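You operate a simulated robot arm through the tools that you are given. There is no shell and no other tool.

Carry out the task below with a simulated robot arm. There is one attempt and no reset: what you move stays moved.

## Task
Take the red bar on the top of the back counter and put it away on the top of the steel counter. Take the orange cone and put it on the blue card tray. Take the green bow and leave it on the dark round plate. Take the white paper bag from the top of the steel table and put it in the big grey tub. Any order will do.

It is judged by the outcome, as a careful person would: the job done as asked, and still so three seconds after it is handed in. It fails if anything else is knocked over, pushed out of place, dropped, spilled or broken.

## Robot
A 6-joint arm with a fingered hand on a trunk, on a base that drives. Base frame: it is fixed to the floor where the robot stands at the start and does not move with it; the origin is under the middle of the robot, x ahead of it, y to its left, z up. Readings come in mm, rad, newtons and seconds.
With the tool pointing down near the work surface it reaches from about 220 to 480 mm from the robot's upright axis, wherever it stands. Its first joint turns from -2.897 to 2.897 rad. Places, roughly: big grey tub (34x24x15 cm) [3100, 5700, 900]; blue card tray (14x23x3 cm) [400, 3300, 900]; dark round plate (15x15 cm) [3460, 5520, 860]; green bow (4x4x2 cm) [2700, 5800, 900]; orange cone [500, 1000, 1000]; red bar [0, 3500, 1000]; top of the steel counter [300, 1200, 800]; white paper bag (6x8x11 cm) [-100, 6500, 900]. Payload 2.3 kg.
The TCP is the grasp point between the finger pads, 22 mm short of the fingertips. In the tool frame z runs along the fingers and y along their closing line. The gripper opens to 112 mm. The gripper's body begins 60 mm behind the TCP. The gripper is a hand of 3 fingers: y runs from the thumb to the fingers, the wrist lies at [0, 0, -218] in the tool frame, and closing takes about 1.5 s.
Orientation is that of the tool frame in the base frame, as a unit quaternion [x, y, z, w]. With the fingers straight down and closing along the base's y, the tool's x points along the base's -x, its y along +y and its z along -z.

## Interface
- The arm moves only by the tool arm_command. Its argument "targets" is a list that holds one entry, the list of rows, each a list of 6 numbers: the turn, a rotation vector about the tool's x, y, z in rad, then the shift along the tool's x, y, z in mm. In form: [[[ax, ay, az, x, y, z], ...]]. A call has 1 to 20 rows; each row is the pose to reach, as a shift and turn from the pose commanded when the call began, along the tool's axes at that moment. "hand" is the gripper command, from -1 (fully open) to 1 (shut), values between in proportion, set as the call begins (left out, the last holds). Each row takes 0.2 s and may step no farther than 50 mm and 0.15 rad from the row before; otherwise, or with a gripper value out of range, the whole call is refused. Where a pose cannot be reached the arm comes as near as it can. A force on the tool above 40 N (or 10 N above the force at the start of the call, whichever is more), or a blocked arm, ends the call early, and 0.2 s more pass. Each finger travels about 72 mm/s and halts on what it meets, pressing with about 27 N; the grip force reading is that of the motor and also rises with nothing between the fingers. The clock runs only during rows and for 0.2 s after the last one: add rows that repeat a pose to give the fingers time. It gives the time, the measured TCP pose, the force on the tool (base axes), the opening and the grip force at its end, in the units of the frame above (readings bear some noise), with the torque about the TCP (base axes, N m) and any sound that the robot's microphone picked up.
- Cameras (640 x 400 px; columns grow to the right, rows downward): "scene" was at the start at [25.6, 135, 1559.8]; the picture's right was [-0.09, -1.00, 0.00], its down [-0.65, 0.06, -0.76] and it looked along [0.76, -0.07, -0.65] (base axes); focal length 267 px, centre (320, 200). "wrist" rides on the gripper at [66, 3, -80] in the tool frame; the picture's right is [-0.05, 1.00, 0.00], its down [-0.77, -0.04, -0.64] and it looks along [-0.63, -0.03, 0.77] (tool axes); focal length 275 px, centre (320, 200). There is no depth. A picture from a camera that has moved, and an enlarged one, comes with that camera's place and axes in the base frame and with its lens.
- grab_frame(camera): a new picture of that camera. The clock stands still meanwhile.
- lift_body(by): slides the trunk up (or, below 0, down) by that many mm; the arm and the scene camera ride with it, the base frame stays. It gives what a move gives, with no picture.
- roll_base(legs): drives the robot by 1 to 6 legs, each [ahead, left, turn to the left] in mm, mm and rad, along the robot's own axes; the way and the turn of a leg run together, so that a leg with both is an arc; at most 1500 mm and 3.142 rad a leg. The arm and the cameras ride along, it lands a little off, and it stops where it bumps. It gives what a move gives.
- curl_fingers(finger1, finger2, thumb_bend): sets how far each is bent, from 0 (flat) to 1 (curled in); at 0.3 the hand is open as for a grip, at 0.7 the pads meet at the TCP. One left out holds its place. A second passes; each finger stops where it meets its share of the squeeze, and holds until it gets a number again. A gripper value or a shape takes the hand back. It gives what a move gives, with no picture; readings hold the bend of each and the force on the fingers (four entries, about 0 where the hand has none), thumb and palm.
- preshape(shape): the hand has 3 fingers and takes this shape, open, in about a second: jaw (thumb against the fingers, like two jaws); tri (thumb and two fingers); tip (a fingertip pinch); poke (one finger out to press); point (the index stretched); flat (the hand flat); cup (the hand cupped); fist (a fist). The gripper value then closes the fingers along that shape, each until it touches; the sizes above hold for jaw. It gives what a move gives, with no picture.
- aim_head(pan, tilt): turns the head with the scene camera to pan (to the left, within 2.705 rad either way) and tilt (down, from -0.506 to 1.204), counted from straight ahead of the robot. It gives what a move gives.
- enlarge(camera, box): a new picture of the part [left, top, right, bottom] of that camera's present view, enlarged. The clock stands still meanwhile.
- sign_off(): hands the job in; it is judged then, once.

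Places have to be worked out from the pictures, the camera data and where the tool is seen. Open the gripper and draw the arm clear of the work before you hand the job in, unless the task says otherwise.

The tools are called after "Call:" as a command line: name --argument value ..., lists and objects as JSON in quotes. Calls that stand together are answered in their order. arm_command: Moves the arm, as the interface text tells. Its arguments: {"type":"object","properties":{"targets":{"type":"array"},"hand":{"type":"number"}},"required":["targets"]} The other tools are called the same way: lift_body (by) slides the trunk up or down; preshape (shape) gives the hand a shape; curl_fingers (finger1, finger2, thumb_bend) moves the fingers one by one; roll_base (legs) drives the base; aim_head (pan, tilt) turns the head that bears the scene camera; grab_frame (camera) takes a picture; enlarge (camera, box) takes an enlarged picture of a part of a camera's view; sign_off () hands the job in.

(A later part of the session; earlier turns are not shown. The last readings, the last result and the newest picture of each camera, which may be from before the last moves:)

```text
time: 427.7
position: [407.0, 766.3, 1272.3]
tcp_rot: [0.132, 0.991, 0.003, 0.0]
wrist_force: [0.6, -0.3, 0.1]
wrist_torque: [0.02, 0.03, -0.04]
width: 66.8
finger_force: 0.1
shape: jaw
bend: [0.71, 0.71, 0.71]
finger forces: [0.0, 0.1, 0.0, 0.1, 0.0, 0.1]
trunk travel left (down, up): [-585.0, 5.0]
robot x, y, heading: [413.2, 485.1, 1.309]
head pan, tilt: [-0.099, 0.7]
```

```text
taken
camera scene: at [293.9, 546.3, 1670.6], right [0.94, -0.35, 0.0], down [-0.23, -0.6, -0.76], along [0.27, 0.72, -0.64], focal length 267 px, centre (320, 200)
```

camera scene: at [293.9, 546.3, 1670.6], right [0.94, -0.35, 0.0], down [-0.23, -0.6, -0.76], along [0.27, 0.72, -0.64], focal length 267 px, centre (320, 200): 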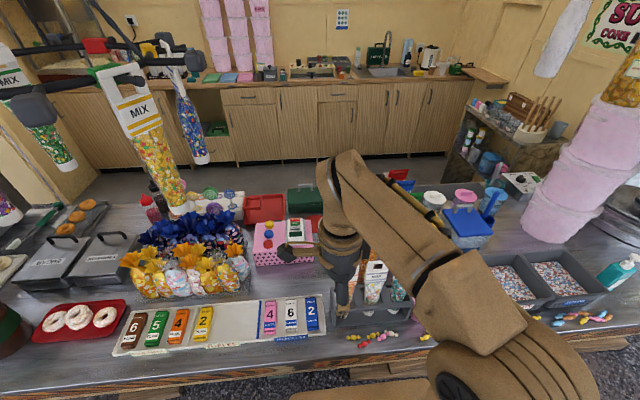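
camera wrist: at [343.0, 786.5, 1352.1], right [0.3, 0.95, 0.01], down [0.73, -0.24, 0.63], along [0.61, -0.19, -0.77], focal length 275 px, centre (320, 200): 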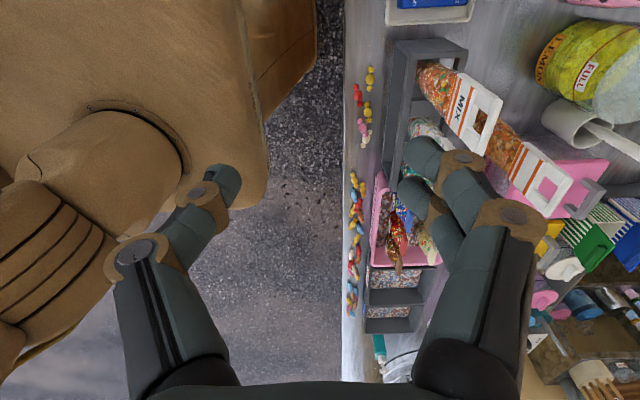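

The orange cone's label is at about (504, 906). I drive 70 mm closer, then bring the hand above the label and stop short for a check.

Call:
roll_base --legs '[[70, 0, 0]]'

Call:
arm_command --targets '[[[0, 0, 0, -20, 30, 0], [0, 0, 0, -40, 60, 0], [0, 0, 0, -59, 90, 0], [0, 0, 0, -59, 90, 40], [0, 0, 0, -59, 90, 80], [0, 0, 0, -59, 90, 110], [0, 0, 0, -59, 90, 110]]]' --hand -0.2

Call:
grab_frame --camera "wrist"

Call:
grab_frame --camera "scene"

```text
time: 428.7
position: [425.2, 836.7, 1271.4]
tcp_rot: [0.13, 0.991, 0.003, 0.0]
wrist_force: [0.0, 0.6, 0.6]
wrist_torque: [-0.03, -0.01, 0.0]
width: 66.7
finger_force: 0.2
shape: jaw
bend: [0.71, 0.71, 0.71]
finger forces: [0.0, 0.0, 0.0, 0.1, 0.0, 0.0]
trunk travel left (down, up): [-585.0, 5.0]
robot x, y, heading: [432.3, 552.9, 1.313]
head pan, tilt: [-0.099, 0.7]
```

```text
time: 430.3
position: [505.9, 907.4, 1162.0]
tcp_rot: [0.13, 0.992, 0.004, 0.0]
wrist_force: [-0.1, 0.0, 0.0]
wrist_torque: [0.02, -0.02, 0.0]
width: 67.1
finger_force: 0.0
shape: jaw
bend: [0.71, 0.71, 0.71]
finger forces: [0.0, 0.0, 0.1, 0.1, 0.0, 0.1]
trunk travel left (down, up): [-585.0, 5.0]
robot x, y, heading: [434.4, 557.0, 1.313]
head pan, tilt: [-0.099, 0.7]
```

```text
taken
camera wrist: at [442.3, 927.0, 1242.0], right [0.3, 0.95, 0.01], down [0.73, -0.24, 0.63], along [0.61, -0.19, -0.77], focal length 275 px, centre (320, 200)
```

wrist: 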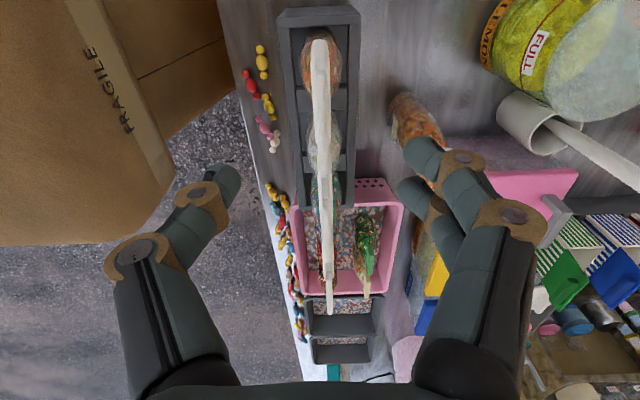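

```text
taken
camera scene: at [312.3, 614.7, 1670.6], right [0.94, -0.35, 0.0], down [-0.23, -0.6, -0.77], along [0.27, 0.72, -0.64], focal length 267 px, centre (320, 200)
```

scene: 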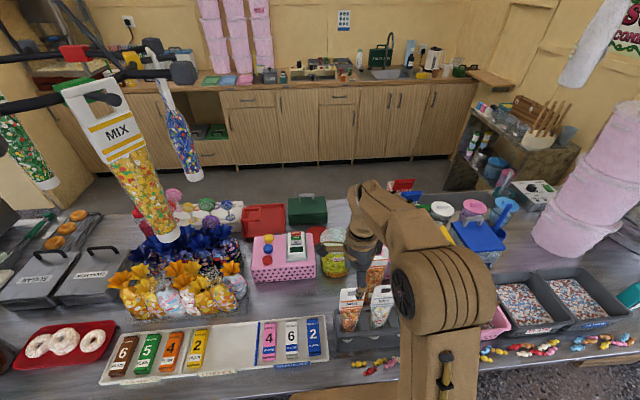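

The hand straddles the line of labels, seen edge-on. I enlarge to check the sideways centring on the orange label.

Call:
enlarge --camera "wrist" --box '[270, 10, 390, 200]'

Call:
enlarge --camera "scene" --box '[310, 220, 430, 370]'

```text
2.11 times, centred on (330, 105) of wrist
camera zoom: at [442.3, 927.0, 1242.0], right [0.3, 0.95, 0.01], down [0.73, -0.24, 0.63], along [0.61, -0.19, -0.77], focal length 580 px, centre (299, 400)
```

zoom: 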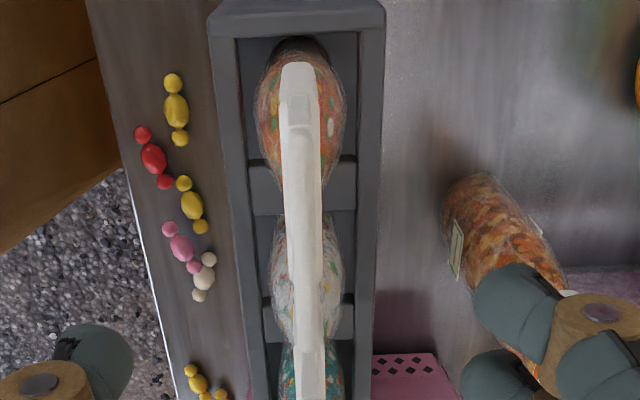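

```text
2.67 times, centred on (370, 295) of scene
camera zoom: at [312.3, 614.7, 1670.6], right [0.94, -0.35, 0.0], down [-0.23, -0.6, -0.77], along [0.27, 0.72, -0.64], focal length 711 px, centre (187, -53)
```

zoom: 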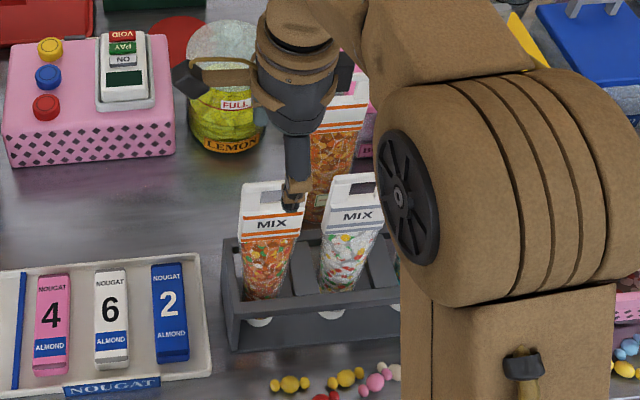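

Centred within 3 mm both ways, and the label is about 8 mm thick. I descend so that the pads straddle the label, then close.

Call:
arm_command --targets '[[[0, 0, 0, 1, -1, 30], [0, 0, 0, 2, -2, 60], [0, 0, 0, 2, -2, 80], [0, 0, 0, 2, -2, 93], [0, 0, 0, 2, -2, 93]]]'

Call:
grab_frame --camera "wrist"

Call:
enlarge --camera "scene" --box '[310, 220, 430, 370]'

```text
time: 431.5
position: [502.2, 905.3, 1069.1]
tcp_rot: [0.13, 0.991, 0.003, -0.001]
wrist_force: [0.4, -1.0, 0.5]
wrist_torque: [0.03, -0.01, 0.01]
width: 67.1
finger_force: 0.1
shape: jaw
bend: [0.71, 0.71, 0.71]
finger forces: [0.0, 0.0, 0.1, 0.0, 0.0, 0.0]
trunk travel left (down, up): [-585.0, 5.0]
robot x, y, heading: [431.8, 556.2, 1.314]
head pan, tilt: [-0.099, 0.7]
```

```text
taken
camera wrist: at [438.9, 925.5, 1149.1], right [0.3, 0.95, 0.01], down [0.73, -0.24, 0.63], along [0.61, -0.19, -0.77], focal length 275 px, centre (320, 200)
```

wrist: 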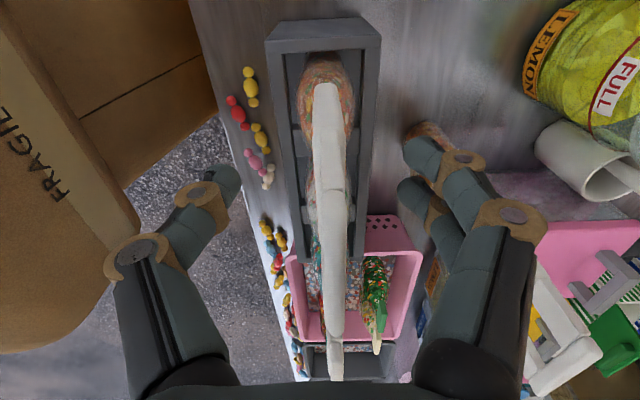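

```text
2.67 times, centred on (370, 295) of scene
camera zoom: at [312.3, 614.7, 1670.6], right [0.94, -0.35, 0.0], down [-0.23, -0.6, -0.77], along [0.27, 0.72, -0.64], focal length 711 px, centre (187, -53)
```

zoom: 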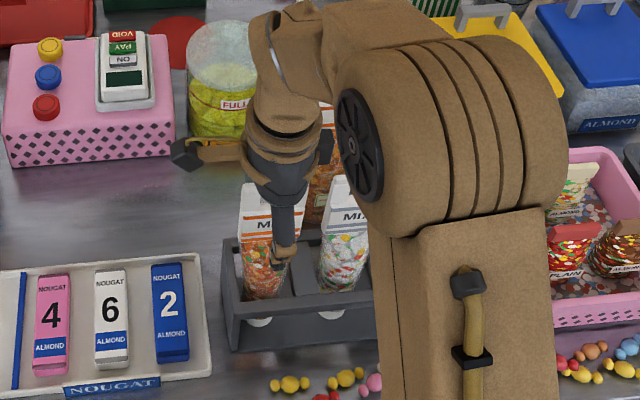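

The label stands between thumb and fingers. I close the hand on it.

Call:
arm_command --targets '[[[0, 0, 0, 0, 0, 0], [0, 0, 0, 0, 0, 0], [0, 0, 0, 0, 0, 0], [0, 0, 0, 0, 0, 0], [0, 0, 0, 0, 0, 0], [0, 0, 0, 0, 0, 0], [0, 0, 0, 0, 0, 0]]]' --hand 1

Call:
grab_frame --camera "wrist"

Call:
enlarge --camera "scene" --box '[310, 220, 430, 370]'

```text
time: 433.1
position: [502.3, 906.0, 1068.8]
tcp_rot: [0.131, 0.991, 0.003, -0.001]
wrist_force: [0.2, 0.4, -0.2]
wrist_torque: [0.01, 0.02, 0.02]
width: 6.8
finger_force: 27.5
shape: jaw
bend: [0.71, 0.71, 0.7]
finger forces: [12.1, 11.9, 0.1, 0.0, 24.2, 0.0]
trunk travel left (down, up): [-585.0, 5.0]
robot x, y, heading: [430.1, 551.9, 1.305]
head pan, tilt: [-0.099, 0.7]
```

```text
taken
camera wrist: at [438.9, 925.7, 1149.2], right [0.3, 0.95, 0.01], down [0.73, -0.24, 0.63], along [0.61, -0.19, -0.77], focal length 275 px, centre (320, 200)
```

wrist: 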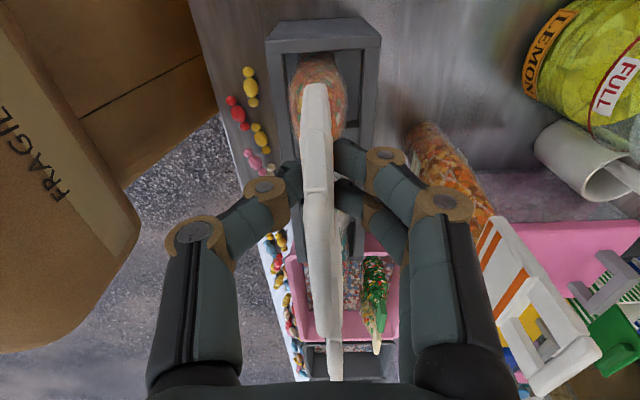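

```text
2.67 times, centred on (370, 295) of scene
camera zoom: at [312.3, 615.0, 1670.6], right [0.94, -0.35, 0.0], down [-0.23, -0.6, -0.76], along [0.27, 0.72, -0.64], focal length 711 px, centre (187, -53)
```

zoom: 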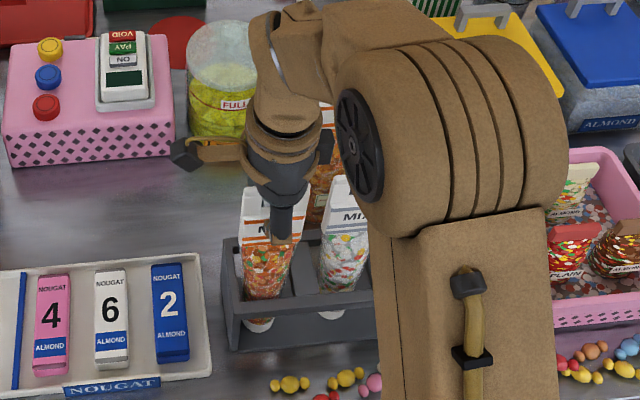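

The cone is gripped at 6.8 mm with 27 N. I lift it straight up slowly out of the holder.

Call:
arm_command --targets '[[[0, 0, 0, 0, 0, -10], [0, 0, 0, 0, 0, -20], [0, 0, 0, 0, 0, -35], [0, 0, 0, 0, 0, -50], [0, 0, 0, 0, 0, -65], [0, 0, 0, 0, 0, -80], [0, 0, 0, 0, 0, -95], [0, 0, 0, 0, 0, -110]]]'

Call:
grab_frame --camera "wrist"

Call:
enlarge --camera "scene" --box '[290, 180, 430, 350]'

```text
time: 434.9
position: [503.1, 905.3, 1179.1]
tcp_rot: [0.13, 0.991, 0.003, 0.0]
wrist_force: [-0.3, 0.3, -1.5]
wrist_torque: [0.0, 0.02, 0.02]
width: 6.2
finger_force: 27.4
shape: jaw
bend: [0.71, 0.71, 0.7]
finger forces: [12.1, 12.1, 0.1, 0.0, 24.3, 0.0]
trunk travel left (down, up): [-585.0, 5.0]
robot x, y, heading: [432.4, 554.9, 1.307]
head pan, tilt: [-0.099, 0.7]
```

```text
taken
camera wrist: at [439.8, 924.8, 1259.7], right [0.3, 0.95, 0.01], down [0.73, -0.24, 0.64], along [0.61, -0.19, -0.77], focal length 275 px, centre (320, 200)
```

wrist: 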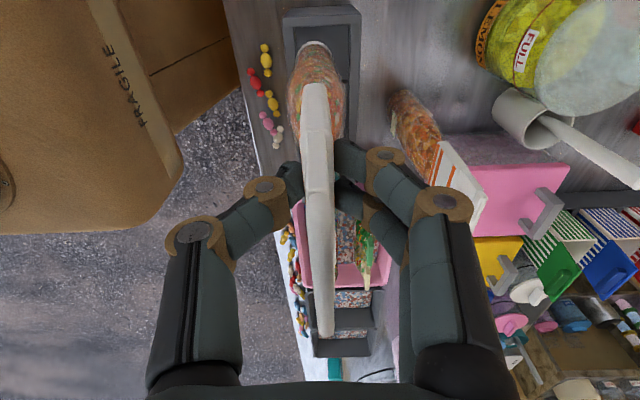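

```text
2.35 times, centred on (360, 265) of scene
camera zoom: at [312.3, 614.8, 1670.6], right [0.94, -0.35, 0.0], down [-0.23, -0.6, -0.77], along [0.27, 0.72, -0.64], focal length 628 px, centre (226, 47)
```

zoom: 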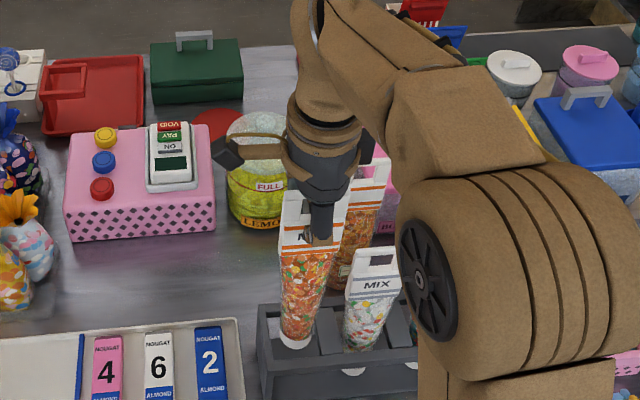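

The cone is rising freely. I lift 90 mm more and then back the robot away from the counter.

Call:
arm_command --targets '[[[0, 0, 0, 0, 0, -20], [0, 0, 0, 0, 0, -40], [0, 0, 0, 0, 0, -60], [0, 0, 0, 0, -10, -80], [0, 0, 0, 0, -20, -90], [0, 0, 0, 0, -20, -90]]]'

Call:
grab_frame --camera "wrist"

Call:
grab_frame --camera "scene"

```text
time: 436.3
position: [497.1, 886.0, 1269.3]
tcp_rot: [0.131, 0.991, 0.003, 0.0]
wrist_force: [-0.4, -0.2, -1.2]
wrist_torque: [0.02, -0.02, 0.0]
width: 6.5
finger_force: 27.1
shape: jaw
bend: [0.71, 0.71, 0.7]
finger forces: [12.2, 12.1, 0.1, 0.0, 24.1, 0.1]
trunk travel left (down, up): [-585.0, 5.0]
robot x, y, heading: [431.4, 553.0, 1.31]
head pan, tilt: [-0.099, 0.7]
```

```text
taken
camera wrist: at [433.4, 906.6, 1349.0], right [0.3, 0.95, 0.01], down [0.73, -0.24, 0.64], along [0.61, -0.19, -0.77], focal length 275 px, centre (320, 200)
```

wrist: 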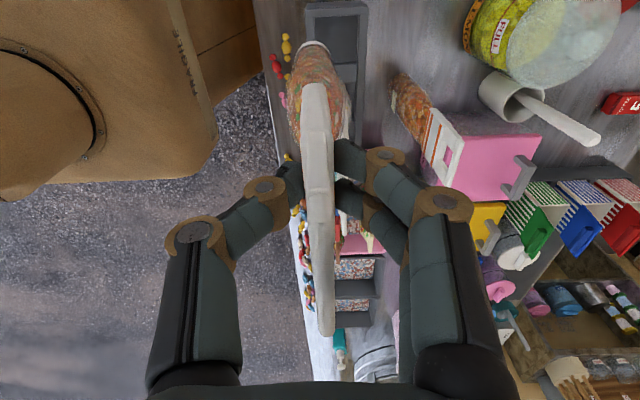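

```text
taken
camera scene: at [312.4, 615.2, 1670.6], right [0.94, -0.35, 0.0], down [-0.23, -0.6, -0.76], along [0.27, 0.72, -0.64], focal length 267 px, centre (320, 200)
```

scene: 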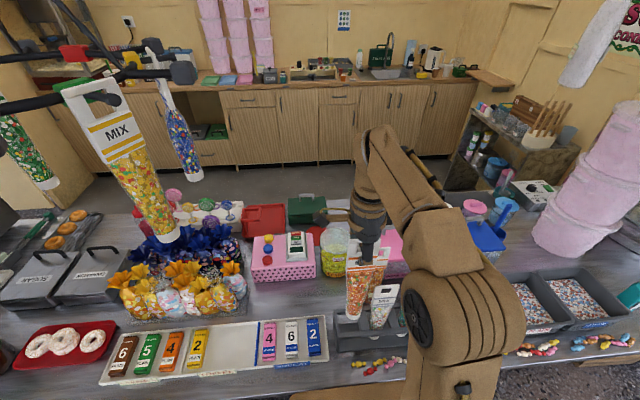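

The cone is clear of the holder and the others stand undisturbed. I back off 470 mm into open ground.

Call:
roll_base --legs '[[-470, 0, 0]]'

Call:
grab_frame --camera "scene"

Call:
grab_frame --camera "wrist"

```text
time: 439.1
position: [376.9, 433.3, 1269.3]
tcp_rot: [0.132, 0.991, 0.003, -0.001]
wrist_force: [0.1, -0.1, -1.7]
wrist_torque: [0.01, -0.01, 0.01]
width: 6.4
finger_force: 26.9
shape: jaw
bend: [0.71, 0.71, 0.7]
finger forces: [12.1, 12.1, 0.0, 0.0, 24.2, 0.0]
trunk travel left (down, up): [-585.0, 5.0]
robot x, y, heading: [309.2, 99.5, 1.303]
head pan, tilt: [-0.099, 0.7]
```

```text
taken
camera scene: at [190.4, 161.8, 1670.6], right [0.93, -0.36, 0.0], down [-0.23, -0.6, -0.77], along [0.27, 0.71, -0.64], focal length 267 px, centre (320, 200)
```

scene: 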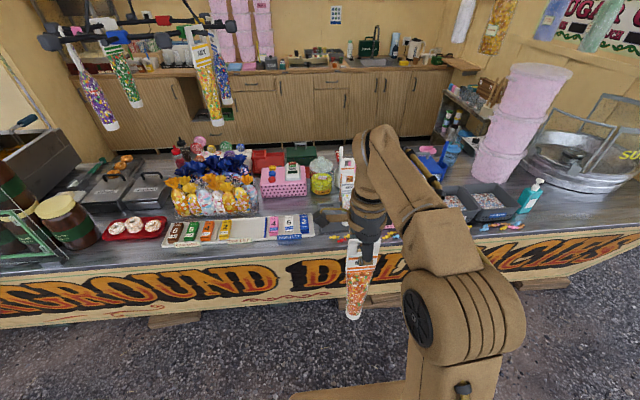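

```text
taken
camera wrist: at [312.4, 453.0, 1349.0], right [0.31, 0.95, 0.01], down [0.73, -0.24, 0.63], along [0.61, -0.19, -0.77], focal length 275 px, centre (320, 200)
```

wrist: 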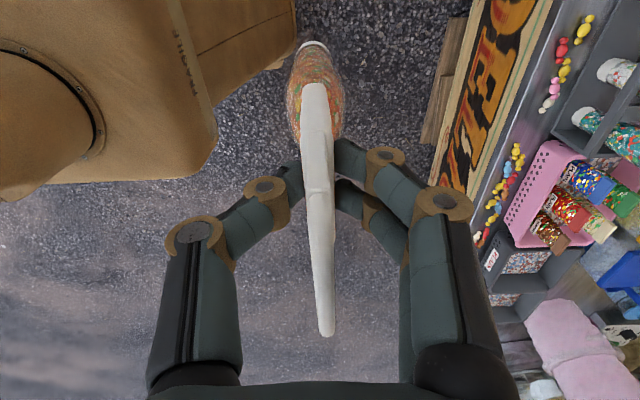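

The cone hangs straight in the grip. In this open space I test pitching the hand forward towards horizontal, so I can later lay the cone down in the tray.

Call:
arm_command --targets '[[[-0.14, 0, 0, 0, 12, 0], [-0.28, 0, 0, 0, 24, 0], [-0.42, 0, 0, 0, 36, 0], [-0.56, 0, 0, 0, 48, 0], [-0.7, 0, 0, 0, 60, 0], [-0.84, 0, 0, 0, 72, 0], [-0.98, 0, 0, 0, 84, 0], [-1.12, 0, 0, 0, 96, 0], [-1.26, 0, 0, 0, 108, 0], [-1.4, 0, 0, 0, 120, 0], [-1.4, 0, 0, 0, 120, 0]]]'

Call:
grab_frame --camera "scene"

Call:
grab_frame --camera "wrist"

```text
time: 441.5
position: [375.0, 549.1, 1290.8]
tcp_rot: [0.102, 0.756, 0.641, 0.086]
wrist_force: [0.2, -0.2, -1.1]
wrist_torque: [-0.1, 0.02, -0.04]
width: 6.4
finger_force: 26.7
shape: jaw
bend: [0.7, 0.7, 0.71]
finger forces: [13.7, 13.2, 0.1, 0.1, 27.9, 0.0]
out of reach, approached as far as the arm can: row 8, 9, 10, 11
trunk travel left (down, up): [-585.0, 5.0]
robot x, y, heading: [310.5, 100.2, 1.304]
head pan, tilt: [-0.099, 0.7]
```

```text
taken
camera scene: at [191.3, 161.2, 1670.7], right [0.93, -0.36, 0.0], down [-0.23, -0.6, -0.77], along [0.27, 0.72, -0.64], focal length 267 px, centre (320, 200)
```

scene: 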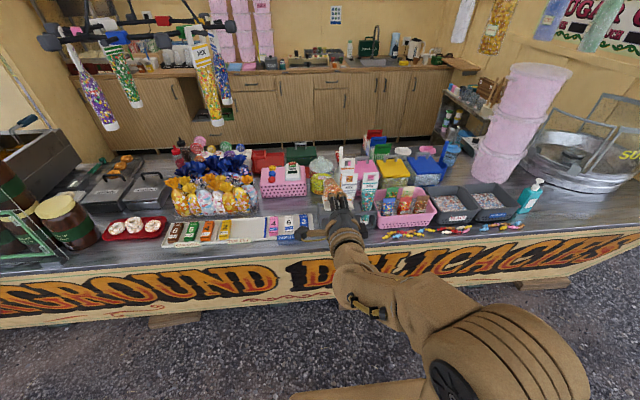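

```text
taken
camera wrist: at [289.0, 491.2, 1306.6], right [0.09, 0.15, 0.99], down [0.58, -0.81, 0.07], along [0.81, 0.56, -0.16], focal length 275 px, centre (320, 200)
```

wrist: 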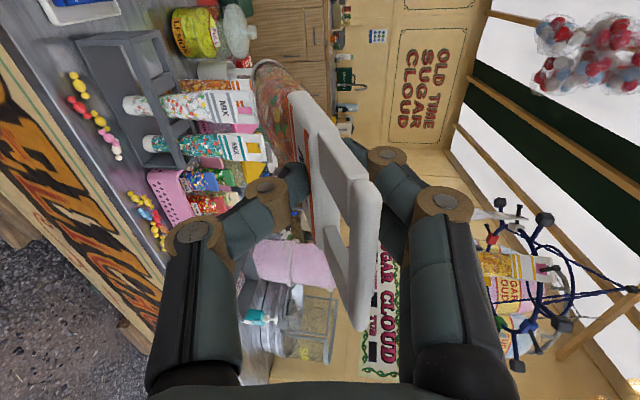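

The hand can pitch close to horizontal with the cone held firmly. I pitch back to vertical for the journey.

Call:
arm_command --targets '[[[0.14, 0, 0, 0, 0, -12], [0.28, 0, 0, 0, 0, -24], [0.42, 0, 0, 0, 0, -36], [0.56, 0, 0, 0, 0, -48], [0.7, 0, 0, 0, 0, -60], [0.84, 0, 0, 0, 0, -72], [0.98, 0, 0, 0, 0, -84], [1.12, 0, 0, 0, 0, -96], [1.26, 0, 0, 0, 0, -108], [1.38, 0, 0, 0, 0, -120], [1.38, 0, 0, 0, 0, -120]]]'

Call:
grab_frame --camera "scene"

```text
time: 443.9
position: [343.7, 436.9, 1312.7]
tcp_rot: [0.132, 0.991, 0.013, 0.001]
wrist_force: [-0.8, -0.3, -2.0]
wrist_torque: [0.04, 0.0, 0.02]
width: 6.6
finger_force: 27.0
shape: jaw
bend: [0.7, 0.7, 0.71]
finger forces: [12.6, 12.2, 0.0, 0.0, 24.7, 0.0]
out of reach, approached as far as the arm can: row 2, 3
trunk travel left (down, up): [-585.0, 5.0]
robot x, y, heading: [311.6, 100.3, 1.306]
head pan, tilt: [-0.099, 0.7]
```

```text
taken
camera scene: at [190.4, 161.7, 1670.6], right [0.93, -0.36, 0.0], down [-0.23, -0.6, -0.77], along [0.27, 0.71, -0.64], focal length 267 px, centre (320, 200)
```

scene: 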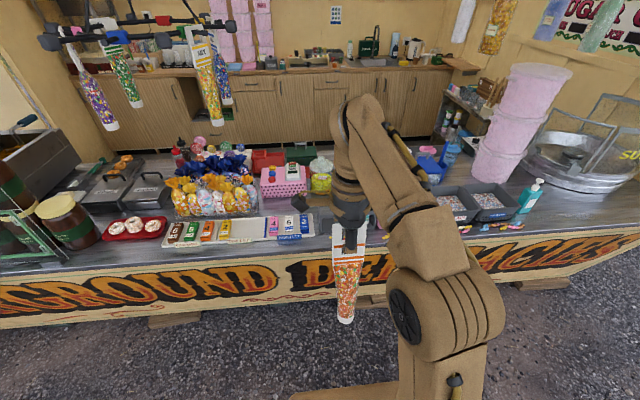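

I lower the trunk for the doorway and drive back round the west side of the stall.

Call:
lift_body --by -150

Call:
roll_base --legs '[[-435, 1042, 0], [-435, 1042, 0], [-435, 1042, 0], [-435, 1042, 0]]'

```text
time: 445.6
position: [342.8, 438.4, 1162.4]
tcp_rot: [0.132, 0.991, 0.013, 0.001]
wrist_force: [0.5, -0.2, -0.9]
wrist_torque: [0.02, 0.03, 0.03]
width: 6.5
finger_force: 26.7
shape: jaw
bend: [0.7, 0.7, 0.71]
finger forces: [12.6, 12.2, 0.0, 0.0, 24.6, 0.0]
trunk travel left (down, up): [-435.0, 155.0]
robot x, y, heading: [310.1, 102.2, 1.311]
head pan, tilt: [-0.099, 0.7]
```

```text
time: 467.5
position: [-4127.9, -147.7, 1162.7]
tcp_rot: [0.131, 0.991, 0.013, 0.001]
wrist_force: [-0.4, 0.1, -0.1]
wrist_torque: [0.05, 0.02, -0.04]
width: 6.3
finger_force: 26.5
shape: jaw
bend: [0.7, 0.7, 0.71]
finger forces: [12.5, 12.2, 0.1, 0.0, 24.6, 0.1]
trunk travel left (down, up): [-435.0, 155.0]
robot x, y, heading: [-4161.1, -479.9, 1.312]
head pan, tilt: [-0.099, 0.7]
```

The cone is still firm. I go north past the table, then turn to face the doorway.

Call:
roll_base --legs '[[1275, 344, 0], [1275, 344, 0], [1275, 344, 0], [0, 0, -1.58]]'

Call:
aim_head --pan 0.0 --tilt 0.3

Call:
grab_frame --camera "scene"

```text
time: 490.4
position: [-3895.8, 3455.4, 1162.2]
tcp_rot: [0.786, 0.619, 0.009, 0.01]
wrist_force: [0.0, 0.1, -1.0]
wrist_torque: [-0.01, 0.01, -0.01]
width: 6.7
finger_force: 26.8
shape: jaw
bend: [0.7, 0.7, 0.71]
finger forces: [12.5, 12.0, 0.1, 0.1, 24.2, 0.0]
trunk travel left (down, up): [-435.0, 155.0]
robot x, y, heading: [-4229.5, 3479.7, -0.24]
head pan, tilt: [-0.099, 0.7]
```

```text
time: 491.3
position: [-3895.7, 3454.7, 1162.3]
tcp_rot: [0.786, 0.618, 0.009, 0.01]
wrist_force: [0.9, 0.5, -1.0]
wrist_torque: [0.03, -0.01, -0.01]
width: 6.5
finger_force: 27.4
shape: jaw
bend: [0.7, 0.7, 0.71]
finger forces: [12.4, 12.0, 0.0, 0.0, 24.2, 0.0]
trunk travel left (down, up): [-435.0, 155.0]
robot x, y, heading: [-4233.1, 3481.6, -0.234]
head pan, tilt: [0.0, 0.3]
```

```text
taken
camera scene: at [-4165.0, 3609.7, 1556.7], right [-0.24, -0.97, 0.0], down [-0.29, 0.07, -0.95], along [0.93, -0.22, -0.3], focal length 267 px, centre (320, 200)
```

scene: 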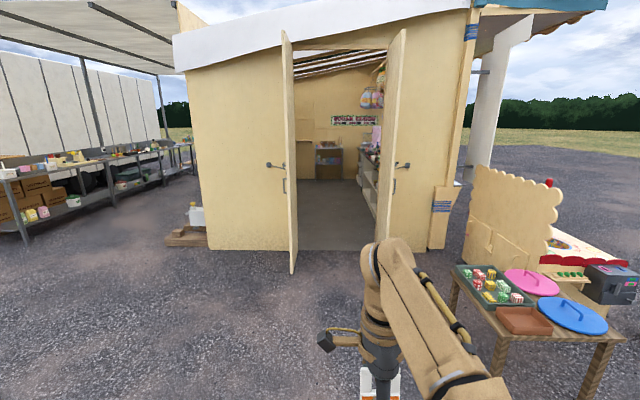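

Both door leaves are open and I'm lined up with the gap. I correct the heading and drive in.

Call:
roll_base --legs '[[0, 0, -0.031], [1500, 0, 0]]'

Call:
grab_frame --camera "scene"

```text
time: 499.1
position: [-2429.0, 3064.0, 1161.7]
tcp_rot: [0.789, 0.614, 0.008, 0.01]
wrist_force: [-0.5, 0.4, -1.1]
wrist_torque: [0.0, -0.02, -0.02]
width: 6.2
finger_force: 26.8
shape: jaw
bend: [0.7, 0.7, 0.71]
finger forces: [12.4, 12.0, 0.0, 0.1, 24.2, 0.1]
trunk travel left (down, up): [-435.0, 155.0]
robot x, y, heading: [-2762.9, 3093.4, -0.25]
head pan, tilt: [0.0, 0.3]
```

```text
taken
camera scene: at [-2696.8, 3221.9, 1556.7], right [-0.24, -0.97, 0.0], down [-0.29, 0.07, -0.96], along [0.93, -0.23, -0.3], focal length 267 px, centre (320, 200)
```

scene: 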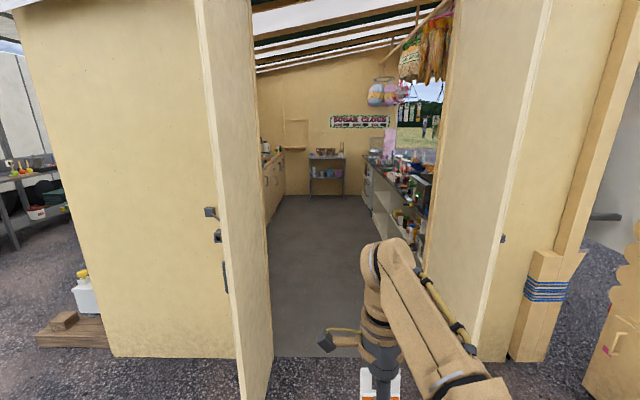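

Well centred. I continue through the door and along the aisle.

Call:
roll_base --legs '[[1500, 0, -0.015], [1450, 0, 0]]'

Call:
grab_frame --camera "scene"

```text
time: 513.4
position: [424.8, 2328.5, 1162.0]
tcp_rot: [0.79, 0.612, 0.008, 0.009]
wrist_force: [0.3, 1.3, -1.3]
wrist_torque: [0.02, -0.01, 0.01]
width: 6.1
finger_force: 26.9
shape: jaw
bend: [0.7, 0.7, 0.71]
finger forces: [12.4, 12.0, 0.0, 0.0, 24.2, 0.0]
trunk travel left (down, up): [-435.0, 155.0]
robot x, y, heading: [92.9, 2357.8, -0.255]
head pan, tilt: [0.0, 0.3]
```

```text
taken
camera scene: at [158.9, 2487.6, 1556.7], right [-0.25, -0.97, 0.0], down [-0.29, 0.07, -0.96], along [0.93, -0.24, -0.3], focal length 267 px, centre (320, 200)
```

scene: 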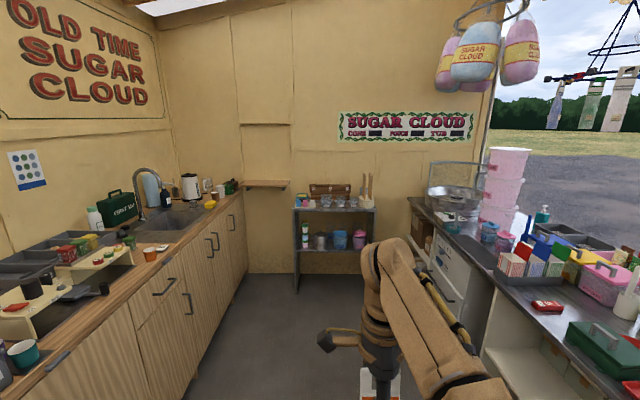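

I turn to face the back counter with the tray and take a careful look at it.

Call:
roll_base --legs '[[0, 0, 1.558], [150, 0, 0]]'

Call:
aim_head --pan -0.1 --tilt 0.6

Call:
grab_frame --camera "scene"

Call:
grab_frame --camera "wrist"

```text
time: 518.5
position: [182.9, 2837.7, 1161.6]
tcp_rot: [0.152, 0.988, 0.012, 0.003]
wrist_force: [-0.5, 0.3, -0.7]
wrist_torque: [0.01, 0.04, 0.01]
width: 6.3
finger_force: 27.7
shape: jaw
bend: [0.7, 0.7, 0.71]
finger forces: [12.2, 11.9, 0.0, 0.0, 23.9, 0.0]
trunk travel left (down, up): [-435.0, 155.0]
robot x, y, heading: [133.8, 2498.8, 1.263]
head pan, tilt: [0.0, 0.3]
```

```text
time: 519.2
position: [183.3, 2836.0, 1161.9]
tcp_rot: [0.152, 0.988, 0.012, 0.002]
wrist_force: [-0.3, -0.9, -1.6]
wrist_torque: [0.0, 0.03, 0.03]
width: 6.5
finger_force: 27.1
shape: jaw
bend: [0.7, 0.7, 0.71]
finger forces: [12.2, 12.1, 0.0, 0.1, 24.1, 0.1]
trunk travel left (down, up): [-435.0, 155.0]
robot x, y, heading: [134.1, 2501.9, 1.266]
head pan, tilt: [-0.099, 0.6]
```

```text
taken
camera scene: at [19.5, 2570.6, 1529.3], right [0.92, -0.39, 0.0], down [-0.22, -0.52, -0.83], along [0.32, 0.76, -0.56], focal length 267 px, centre (320, 200)
```

scene: 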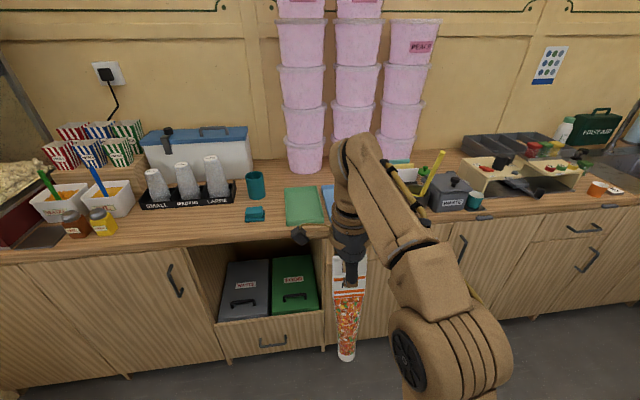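

```text
taken
camera wrist: at [118.8, 2856.9, 1242.2], right [0.34, 0.94, 0.03], down [0.72, -0.28, 0.63], along [0.6, -0.2, -0.77], focal length 275 px, centre (320, 200)
```

wrist: 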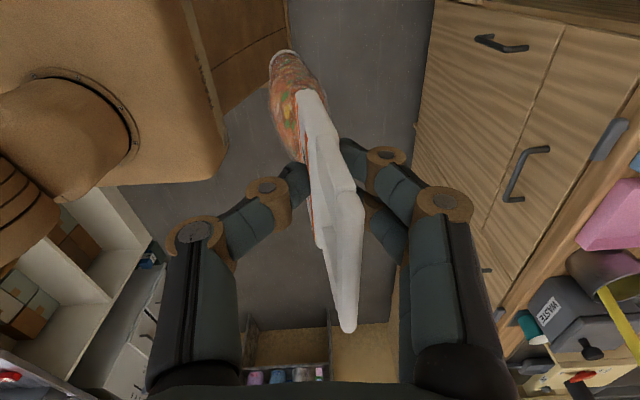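

The tray's corners work out to a centre of (440, 3333) with its long axis along 1.28 rad, and the cone has sagged about 11° in the grip, which suits laying it down. I line up sideways with the tray's centre line.

Call:
roll_base --legs '[[0, 0, 0.014], [0, -107, 0]]'

Call:
arm_command --targets '[[[-0.14, 0, 0, 0, 15, -10], [-0.28, 0, 0, 0, 30, -20], [-0.42, 0, 0, 0, 45, -30], [-0.56, 0, 0, 0, 60, -40], [-0.7, 0, 0, 0, 75, -50], [-0.84, 0, 0, 0, 90, -55], [-0.98, 0, 0, 0, 105, -60], [-1.12, 0, 0, 0, 120, -65], [-1.26, 0, 0, 0, 135, -70], [-1.4, 0, 0, 0, 150, -75], [-1.4, 0, 0, 0, 150, -75]]]'

Call:
grab_frame --camera "scene"

Call:
grab_frame --camera "wrist"

```text
time: 520.8
position: [282.3, 2805.1, 1162.2]
tcp_rot: [0.147, 0.989, 0.013, 0.001]
wrist_force: [0.5, -0.2, -1.3]
wrist_torque: [0.02, 0.04, 0.0]
width: 6.6
finger_force: 27.7
shape: jaw
bend: [0.7, 0.7, 0.71]
finger forces: [12.4, 12.1, 0.0, 0.0, 24.2, 0.1]
trunk travel left (down, up): [-435.0, 155.0]
robot x, y, heading: [237.9, 2468.7, 1.278]
head pan, tilt: [-0.099, 0.6]
```

```text
time: 523.2
position: [324.0, 2946.8, 1239.7]
tcp_rot: [0.11, 0.749, 0.647, 0.096]
wrist_force: [-0.4, 0.0, -0.1]
wrist_torque: [-0.09, 0.03, 0.01]
width: 6.6
finger_force: 27.2
shape: jaw
bend: [0.7, 0.7, 0.71]
finger forces: [13.2, 12.9, 0.0, 0.1, 27.0, 0.1]
out of reach, approached as far as the arm can: row 10
trunk travel left (down, up): [-435.0, 155.0]
robot x, y, heading: [240.0, 2470.6, 1.277]
head pan, tilt: [-0.099, 0.6]
```

```text
taken
camera scene: at [121.9, 2538.4, 1529.2], right [0.92, -0.38, 0.0], down [-0.22, -0.52, -0.82], along [0.32, 0.76, -0.57], focal length 267 px, centre (320, 200)
```

scene: 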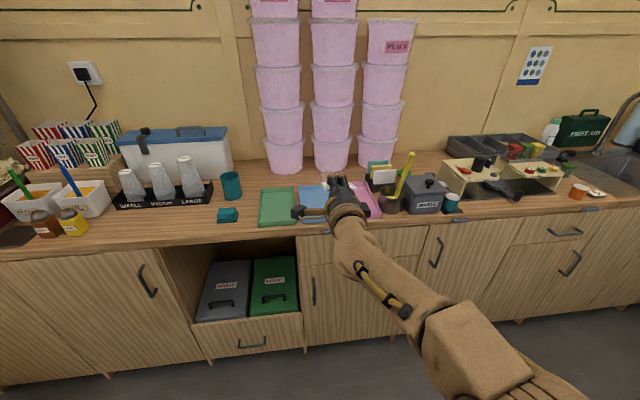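

```text
taken
camera wrist: at [237.2, 2891.0, 1254.4], right [0.09, 0.13, 0.99], down [0.56, -0.83, 0.06], along [0.83, 0.54, -0.14], focal length 275 px, centre (320, 200)
```

wrist: 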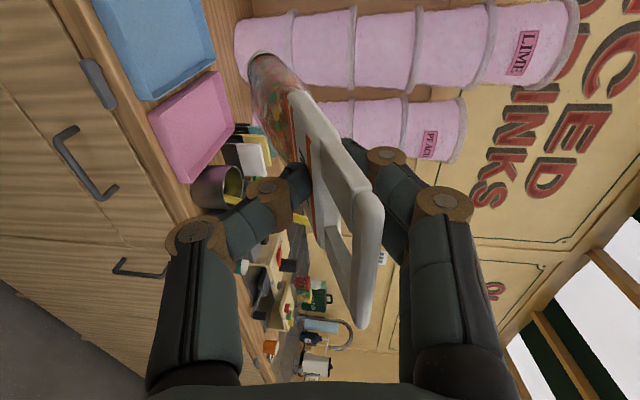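

The hand is pitched with the cone pointing at the tray. I enlarge both views to verify the tray's position before driving over it.

Call:
enlarge --camera "scene" --box '[250, 160, 410, 250]'

Call:
enlarge --camera "wrist" --box '[60, 0, 320, 180]'

```text
4.00 times, centred on (330, 205) of scene
camera zoom: at [121.9, 2538.4, 1529.2], right [0.92, -0.38, 0.0], down [-0.22, -0.52, -0.82], along [0.32, 0.76, -0.57], focal length 1067 px, centre (280, 180)
```

zoom: 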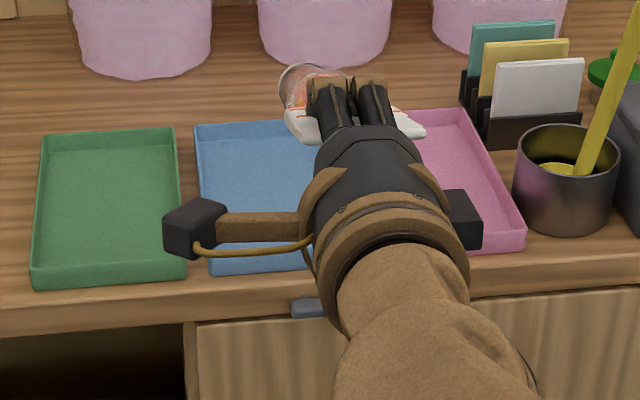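

```text
2.22 times, centred on (190, 90) of wrist
camera zoom: at [237.2, 2891.0, 1254.4], right [0.09, 0.13, 0.99], down [0.56, -0.83, 0.06], along [0.83, 0.54, -0.14], focal length 612 px, centre (609, 444)
```

zoom: 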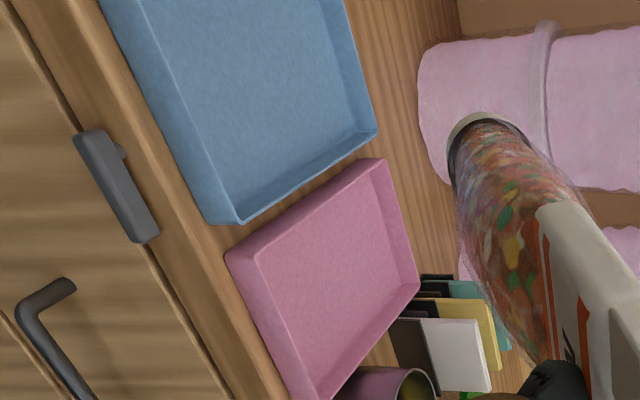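

The tray's front edge middle is at about (407, 3220) and its back at (469, 3431). I drive 265 mm ahead so the cone lies above it, still about 220 mm too high.

Call:
roll_base --legs '[[265, 0, 0]]'

Call:
grab_frame --camera "scene"

Call:
grab_frame --camera "wrist"

```text
time: 525.1
position: [395.9, 3206.5, 1241.0]
tcp_rot: [0.108, 0.749, 0.647, 0.093]
wrist_force: [0.4, 0.1, -1.3]
wrist_torque: [-0.1, -0.01, 0.0]
width: 6.8
finger_force: 27.4
shape: jaw
bend: [0.7, 0.7, 0.71]
finger forces: [13.3, 12.8, 0.0, 0.0, 27.0, 0.0]
trunk travel left (down, up): [-435.0, 155.0]
robot x, y, heading: [312.6, 2728.9, 1.288]
head pan, tilt: [-0.099, 0.6]
```

```text
taken
camera scene: at [197.9, 2795.3, 1529.2], right [0.93, -0.37, 0.0], down [-0.21, -0.52, -0.82], along [0.31, 0.77, -0.57], focal length 267 px, centre (320, 200)
```

scene: 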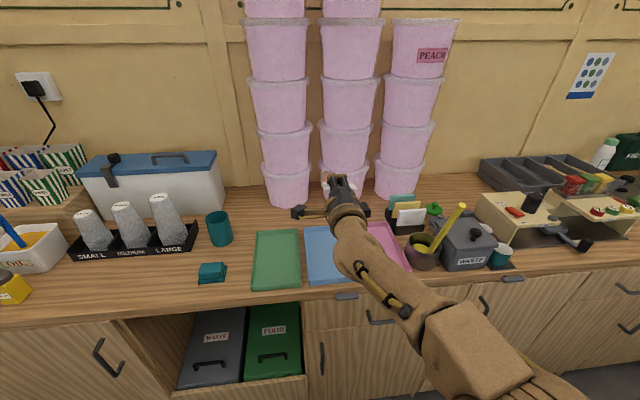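

```text
taken
camera wrist: at [309.9, 3149.0, 1254.5], right [0.09, 0.13, 0.99], down [0.56, -0.82, 0.06], along [0.82, 0.55, -0.14], focal length 275 px, centre (320, 200)
```

wrist: 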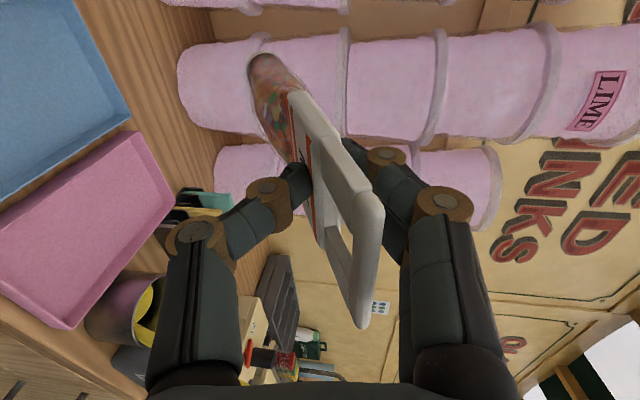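

I nudge 15 mm right and 12 mm ahead and level the hand a little more, to set the cone along the tray's centre line.

Call:
arm_command --targets '[[[-0.05, 0, 0, -8, 0, 6], [-0.1, 0, 0, -15, 0, 12], [-0.1, 0, 0, -15, 0, 12]]]'

Call:
lift_body --by -170

Call:
aim_head --pan -0.1 --tilt 0.5

Call:
grab_frame --camera "scene"

Call:
grab_frame --camera "wrist"

```text
time: 525.9
position: [414.6, 3213.5, 1238.1]
tcp_rot: [0.102, 0.716, 0.684, 0.098]
wrist_force: [0.3, -0.3, -0.9]
wrist_torque: [-0.13, 0.03, 0.03]
width: 6.5
finger_force: 27.0
shape: jaw
bend: [0.7, 0.7, 0.71]
finger forces: [13.4, 12.9, 0.0, 0.0, 27.4, 0.1]
trunk travel left (down, up): [-435.0, 155.0]
robot x, y, heading: [315.8, 2731.1, 1.285]
head pan, tilt: [-0.099, 0.6]
```

```text
time: 527.8
position: [414.7, 3214.0, 1068.3]
tcp_rot: [0.103, 0.715, 0.684, 0.098]
wrist_force: [-0.3, 0.3, -1.4]
wrist_torque: [-0.07, 0.05, -0.01]
width: 6.6
finger_force: 27.3
shape: jaw
bend: [0.7, 0.7, 0.71]
finger forces: [13.5, 12.8, 0.0, 0.0, 27.4, 0.1]
trunk travel left (down, up): [-265.0, 325.0]
robot x, y, heading: [314.5, 2725.3, 1.286]
head pan, tilt: [-0.099, 0.6]
```

```text
time: 528.5
position: [415.0, 3214.0, 1068.3]
tcp_rot: [0.103, 0.715, 0.684, 0.098]
wrist_force: [-1.1, 0.1, -0.8]
wrist_torque: [-0.09, 0.06, 0.04]
width: 6.7
finger_force: 27.0
shape: jaw
bend: [0.7, 0.7, 0.71]
finger forces: [13.6, 12.9, 0.0, 0.0, 27.3, 0.0]
trunk travel left (down, up): [-265.0, 325.0]
robot x, y, heading: [316.3, 2726.4, 1.287]
head pan, tilt: [-0.099, 0.499]
```

```text
taken
camera scene: at [198.7, 2796.8, 1368.3], right [0.93, -0.37, 0.0], down [-0.18, -0.44, -0.88], along [0.33, 0.81, -0.48], focal length 267 px, centre (320, 200)
```

scene: 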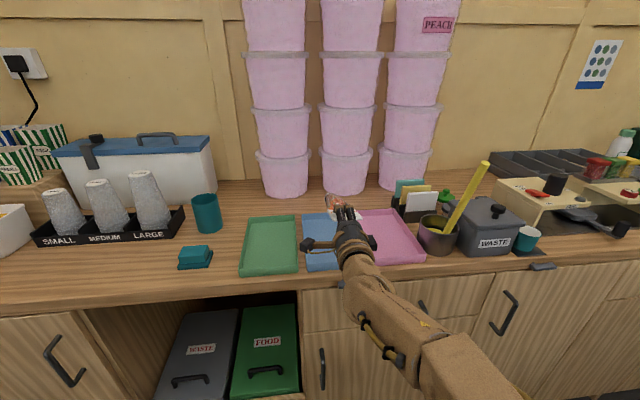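

```text
taken
camera wrist: at [327.3, 3154.5, 1074.3], right [0.06, 0.03, 1.0], down [0.56, -0.83, -0.01], along [0.83, 0.56, -0.07], focal length 275 px, centre (320, 200)
```

wrist: 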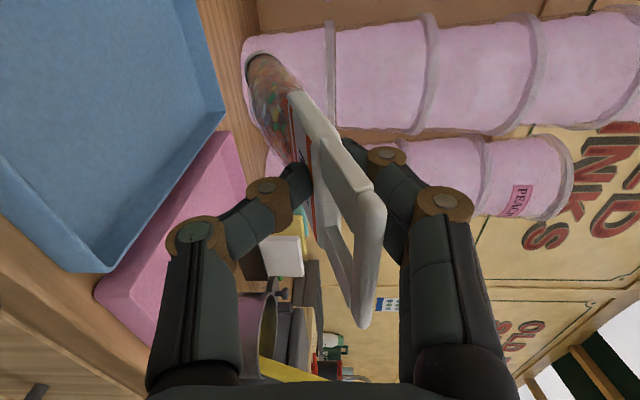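

By the wrist view the tray's rim is at about z 935, its centre at (445, 3339), and the cone's base would land at (460, 3400), well inside. I lower the trunk 60 mm and check.

Call:
lift_body --by -60

Call:
grab_frame --camera "wrist"

Call:
enlarge --camera "scene" --box '[240, 160, 440, 290]'

```text
time: 529.5
position: [414.2, 3213.1, 1007.2]
tcp_rot: [0.102, 0.716, 0.684, 0.098]
wrist_force: [0.3, 0.0, -1.7]
wrist_torque: [-0.1, 0.04, 0.0]
width: 6.5
finger_force: 26.4
shape: jaw
bend: [0.7, 0.7, 0.71]
finger forces: [13.4, 12.9, 0.0, 0.0, 27.5, 0.1]
trunk travel left (down, up): [-205.0, 385.0]
robot x, y, heading: [314.5, 2733.4, 1.291]
head pan, tilt: [-0.099, 0.499]
```

```text
taken
camera wrist: at [327.3, 3154.4, 1014.3], right [0.06, 0.03, 1.0], down [0.56, -0.83, -0.01], along [0.83, 0.56, -0.07], focal length 275 px, centre (320, 200)
```

wrist: 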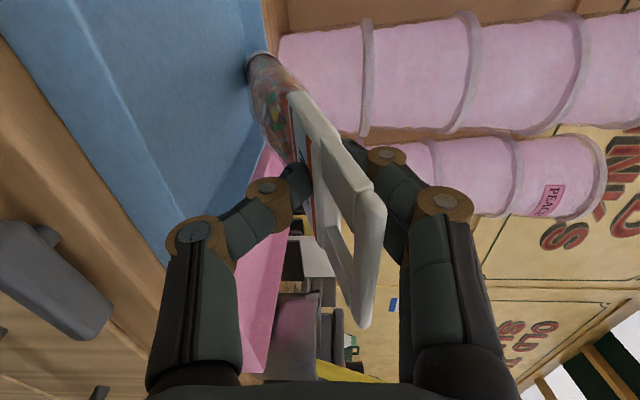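

```text
3.08 times, centred on (340, 225) of scene
camera zoom: at [198.7, 2796.8, 1308.3], right [0.93, -0.37, 0.0], down [-0.18, -0.44, -0.88], along [0.33, 0.81, -0.48], focal length 821 px, centre (258, 123)
```

zoom: 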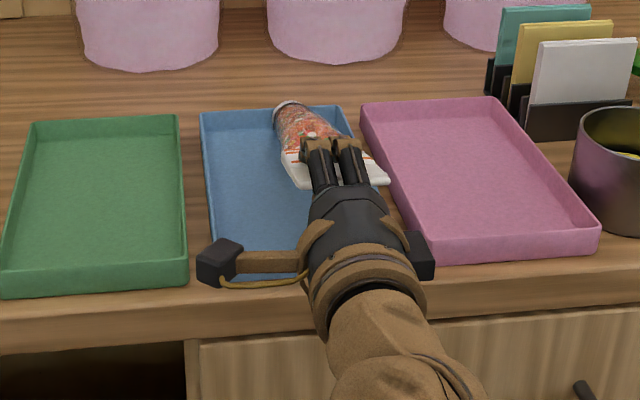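

The cone lies over the tray with its base clear of the back rim. I lower the arm in small steps until the base touches the tray floor.

Call:
arm_command --targets '[[[0, 0, 0, 0, -5, 0], [0, 0, 0, 0, -10, 0], [0, 0, 0, 0, -15, 0], [0, 0, 0, 0, -20, 0], [0, 0, 0, 0, -20, 0]]]'

Call:
grab_frame --camera "wrist"

Call:
enlarge --camera "scene" --box '[240, 160, 440, 290]'

```text
time: 530.6
position: [411.6, 3212.6, 989.1]
tcp_rot: [0.104, 0.716, 0.683, 0.099]
wrist_force: [0.4, 0.5, -0.3]
wrist_torque: [0.02, -0.01, -0.02]
width: 6.6
finger_force: 27.0
shape: jaw
bend: [0.7, 0.7, 0.71]
finger forces: [12.7, 12.3, 0.0, 0.1, 25.4, 0.0]
trunk travel left (down, up): [-205.0, 385.0]
robot x, y, heading: [315.6, 2728.2, 1.288]
head pan, tilt: [-0.099, 0.499]
```

```text
taken
camera wrist: at [324.1, 3154.1, 996.2], right [0.06, 0.03, 1.0], down [0.56, -0.83, -0.01], along [0.83, 0.56, -0.07], focal length 275 px, centre (320, 200)
```

wrist: 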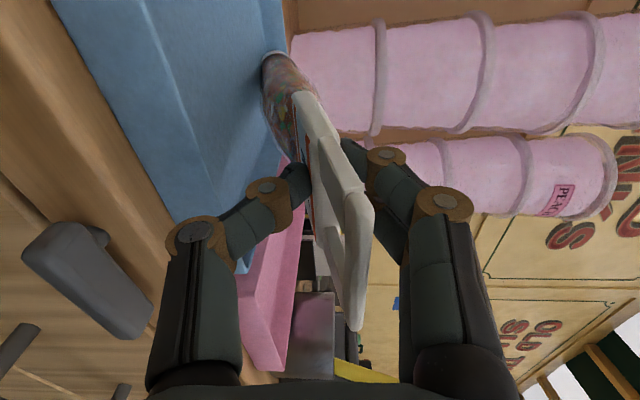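

```text
3.08 times, centred on (340, 225) of scene
camera zoom: at [198.6, 2796.6, 1308.4], right [0.93, -0.37, 0.0], down [-0.18, -0.44, -0.88], along [0.33, 0.81, -0.48], focal length 821 px, centre (258, 123)
```

zoom: 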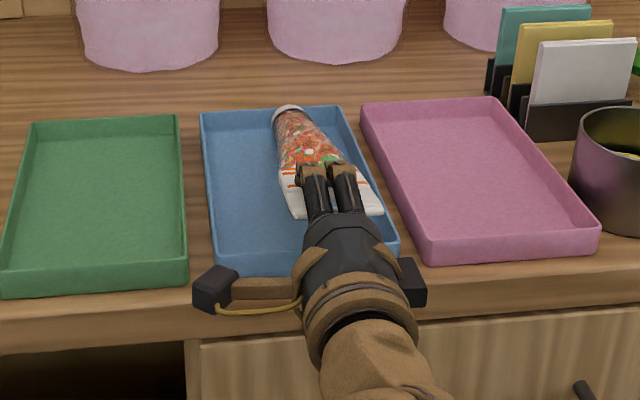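

The base has touched the tray floor; the torque dropped and the cone pivoted in the grip. I draw back 18 mm so the thumb clears the front rim, and settle 14 mm lower.

Call:
arm_command --targets '[[[0, 0, 0, 0, 0, -6], [0, 0, 0, 0, 0, -12], [0, 0, 0, 0, 0, -18], [0, 0, 0, 0, -5, -18], [0, 0, 0, 0, -10, -18], [0, 0, 0, 0, -14, -18], [0, 0, 0, 0, -14, -18]]]'

Call:
grab_frame --camera "wrist"

Call:
enlarge --camera "scene" --box '[240, 160, 440, 290]'

```text
time: 532.2
position: [403.4, 3194.8, 979.5]
tcp_rot: [0.105, 0.716, 0.683, 0.1]
wrist_force: [-0.1, -0.2, 0.0]
wrist_torque: [0.03, -0.02, 0.0]
width: 6.6
finger_force: 27.1
shape: jaw
bend: [0.71, 0.71, 0.71]
finger forces: [12.2, 12.6, 0.1, 0.0, 25.2, 0.1]
out of reach, approached as far as the arm can: row 5, 6, 7
trunk travel left (down, up): [-205.0, 385.0]
robot x, y, heading: [314.3, 2726.0, 1.29]
head pan, tilt: [-0.099, 0.499]
```

```text
taken
camera wrist: at [316.0, 3136.8, 985.2], right [0.06, 0.03, 1.0], down [0.56, -0.83, 0.0], along [0.83, 0.56, -0.07], focal length 275 px, centre (320, 200)
```

wrist: 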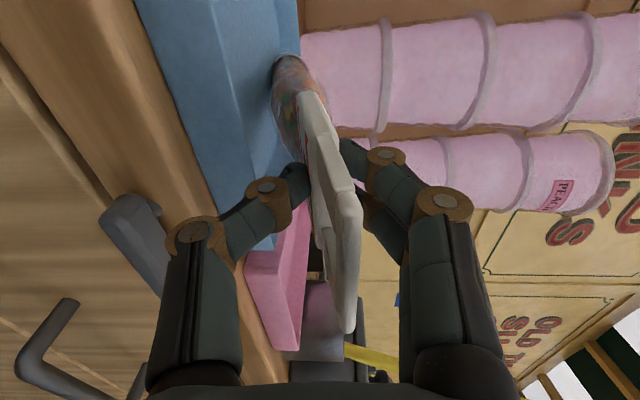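

```text
3.08 times, centred on (340, 225) of scene
camera zoom: at [198.6, 2796.6, 1308.4], right [0.93, -0.37, 0.0], down [-0.18, -0.44, -0.88], along [0.33, 0.81, -0.48], focal length 821 px, centre (258, 123)
```

zoom: 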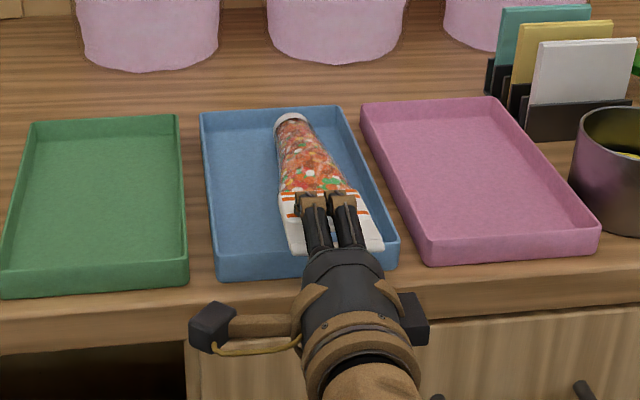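

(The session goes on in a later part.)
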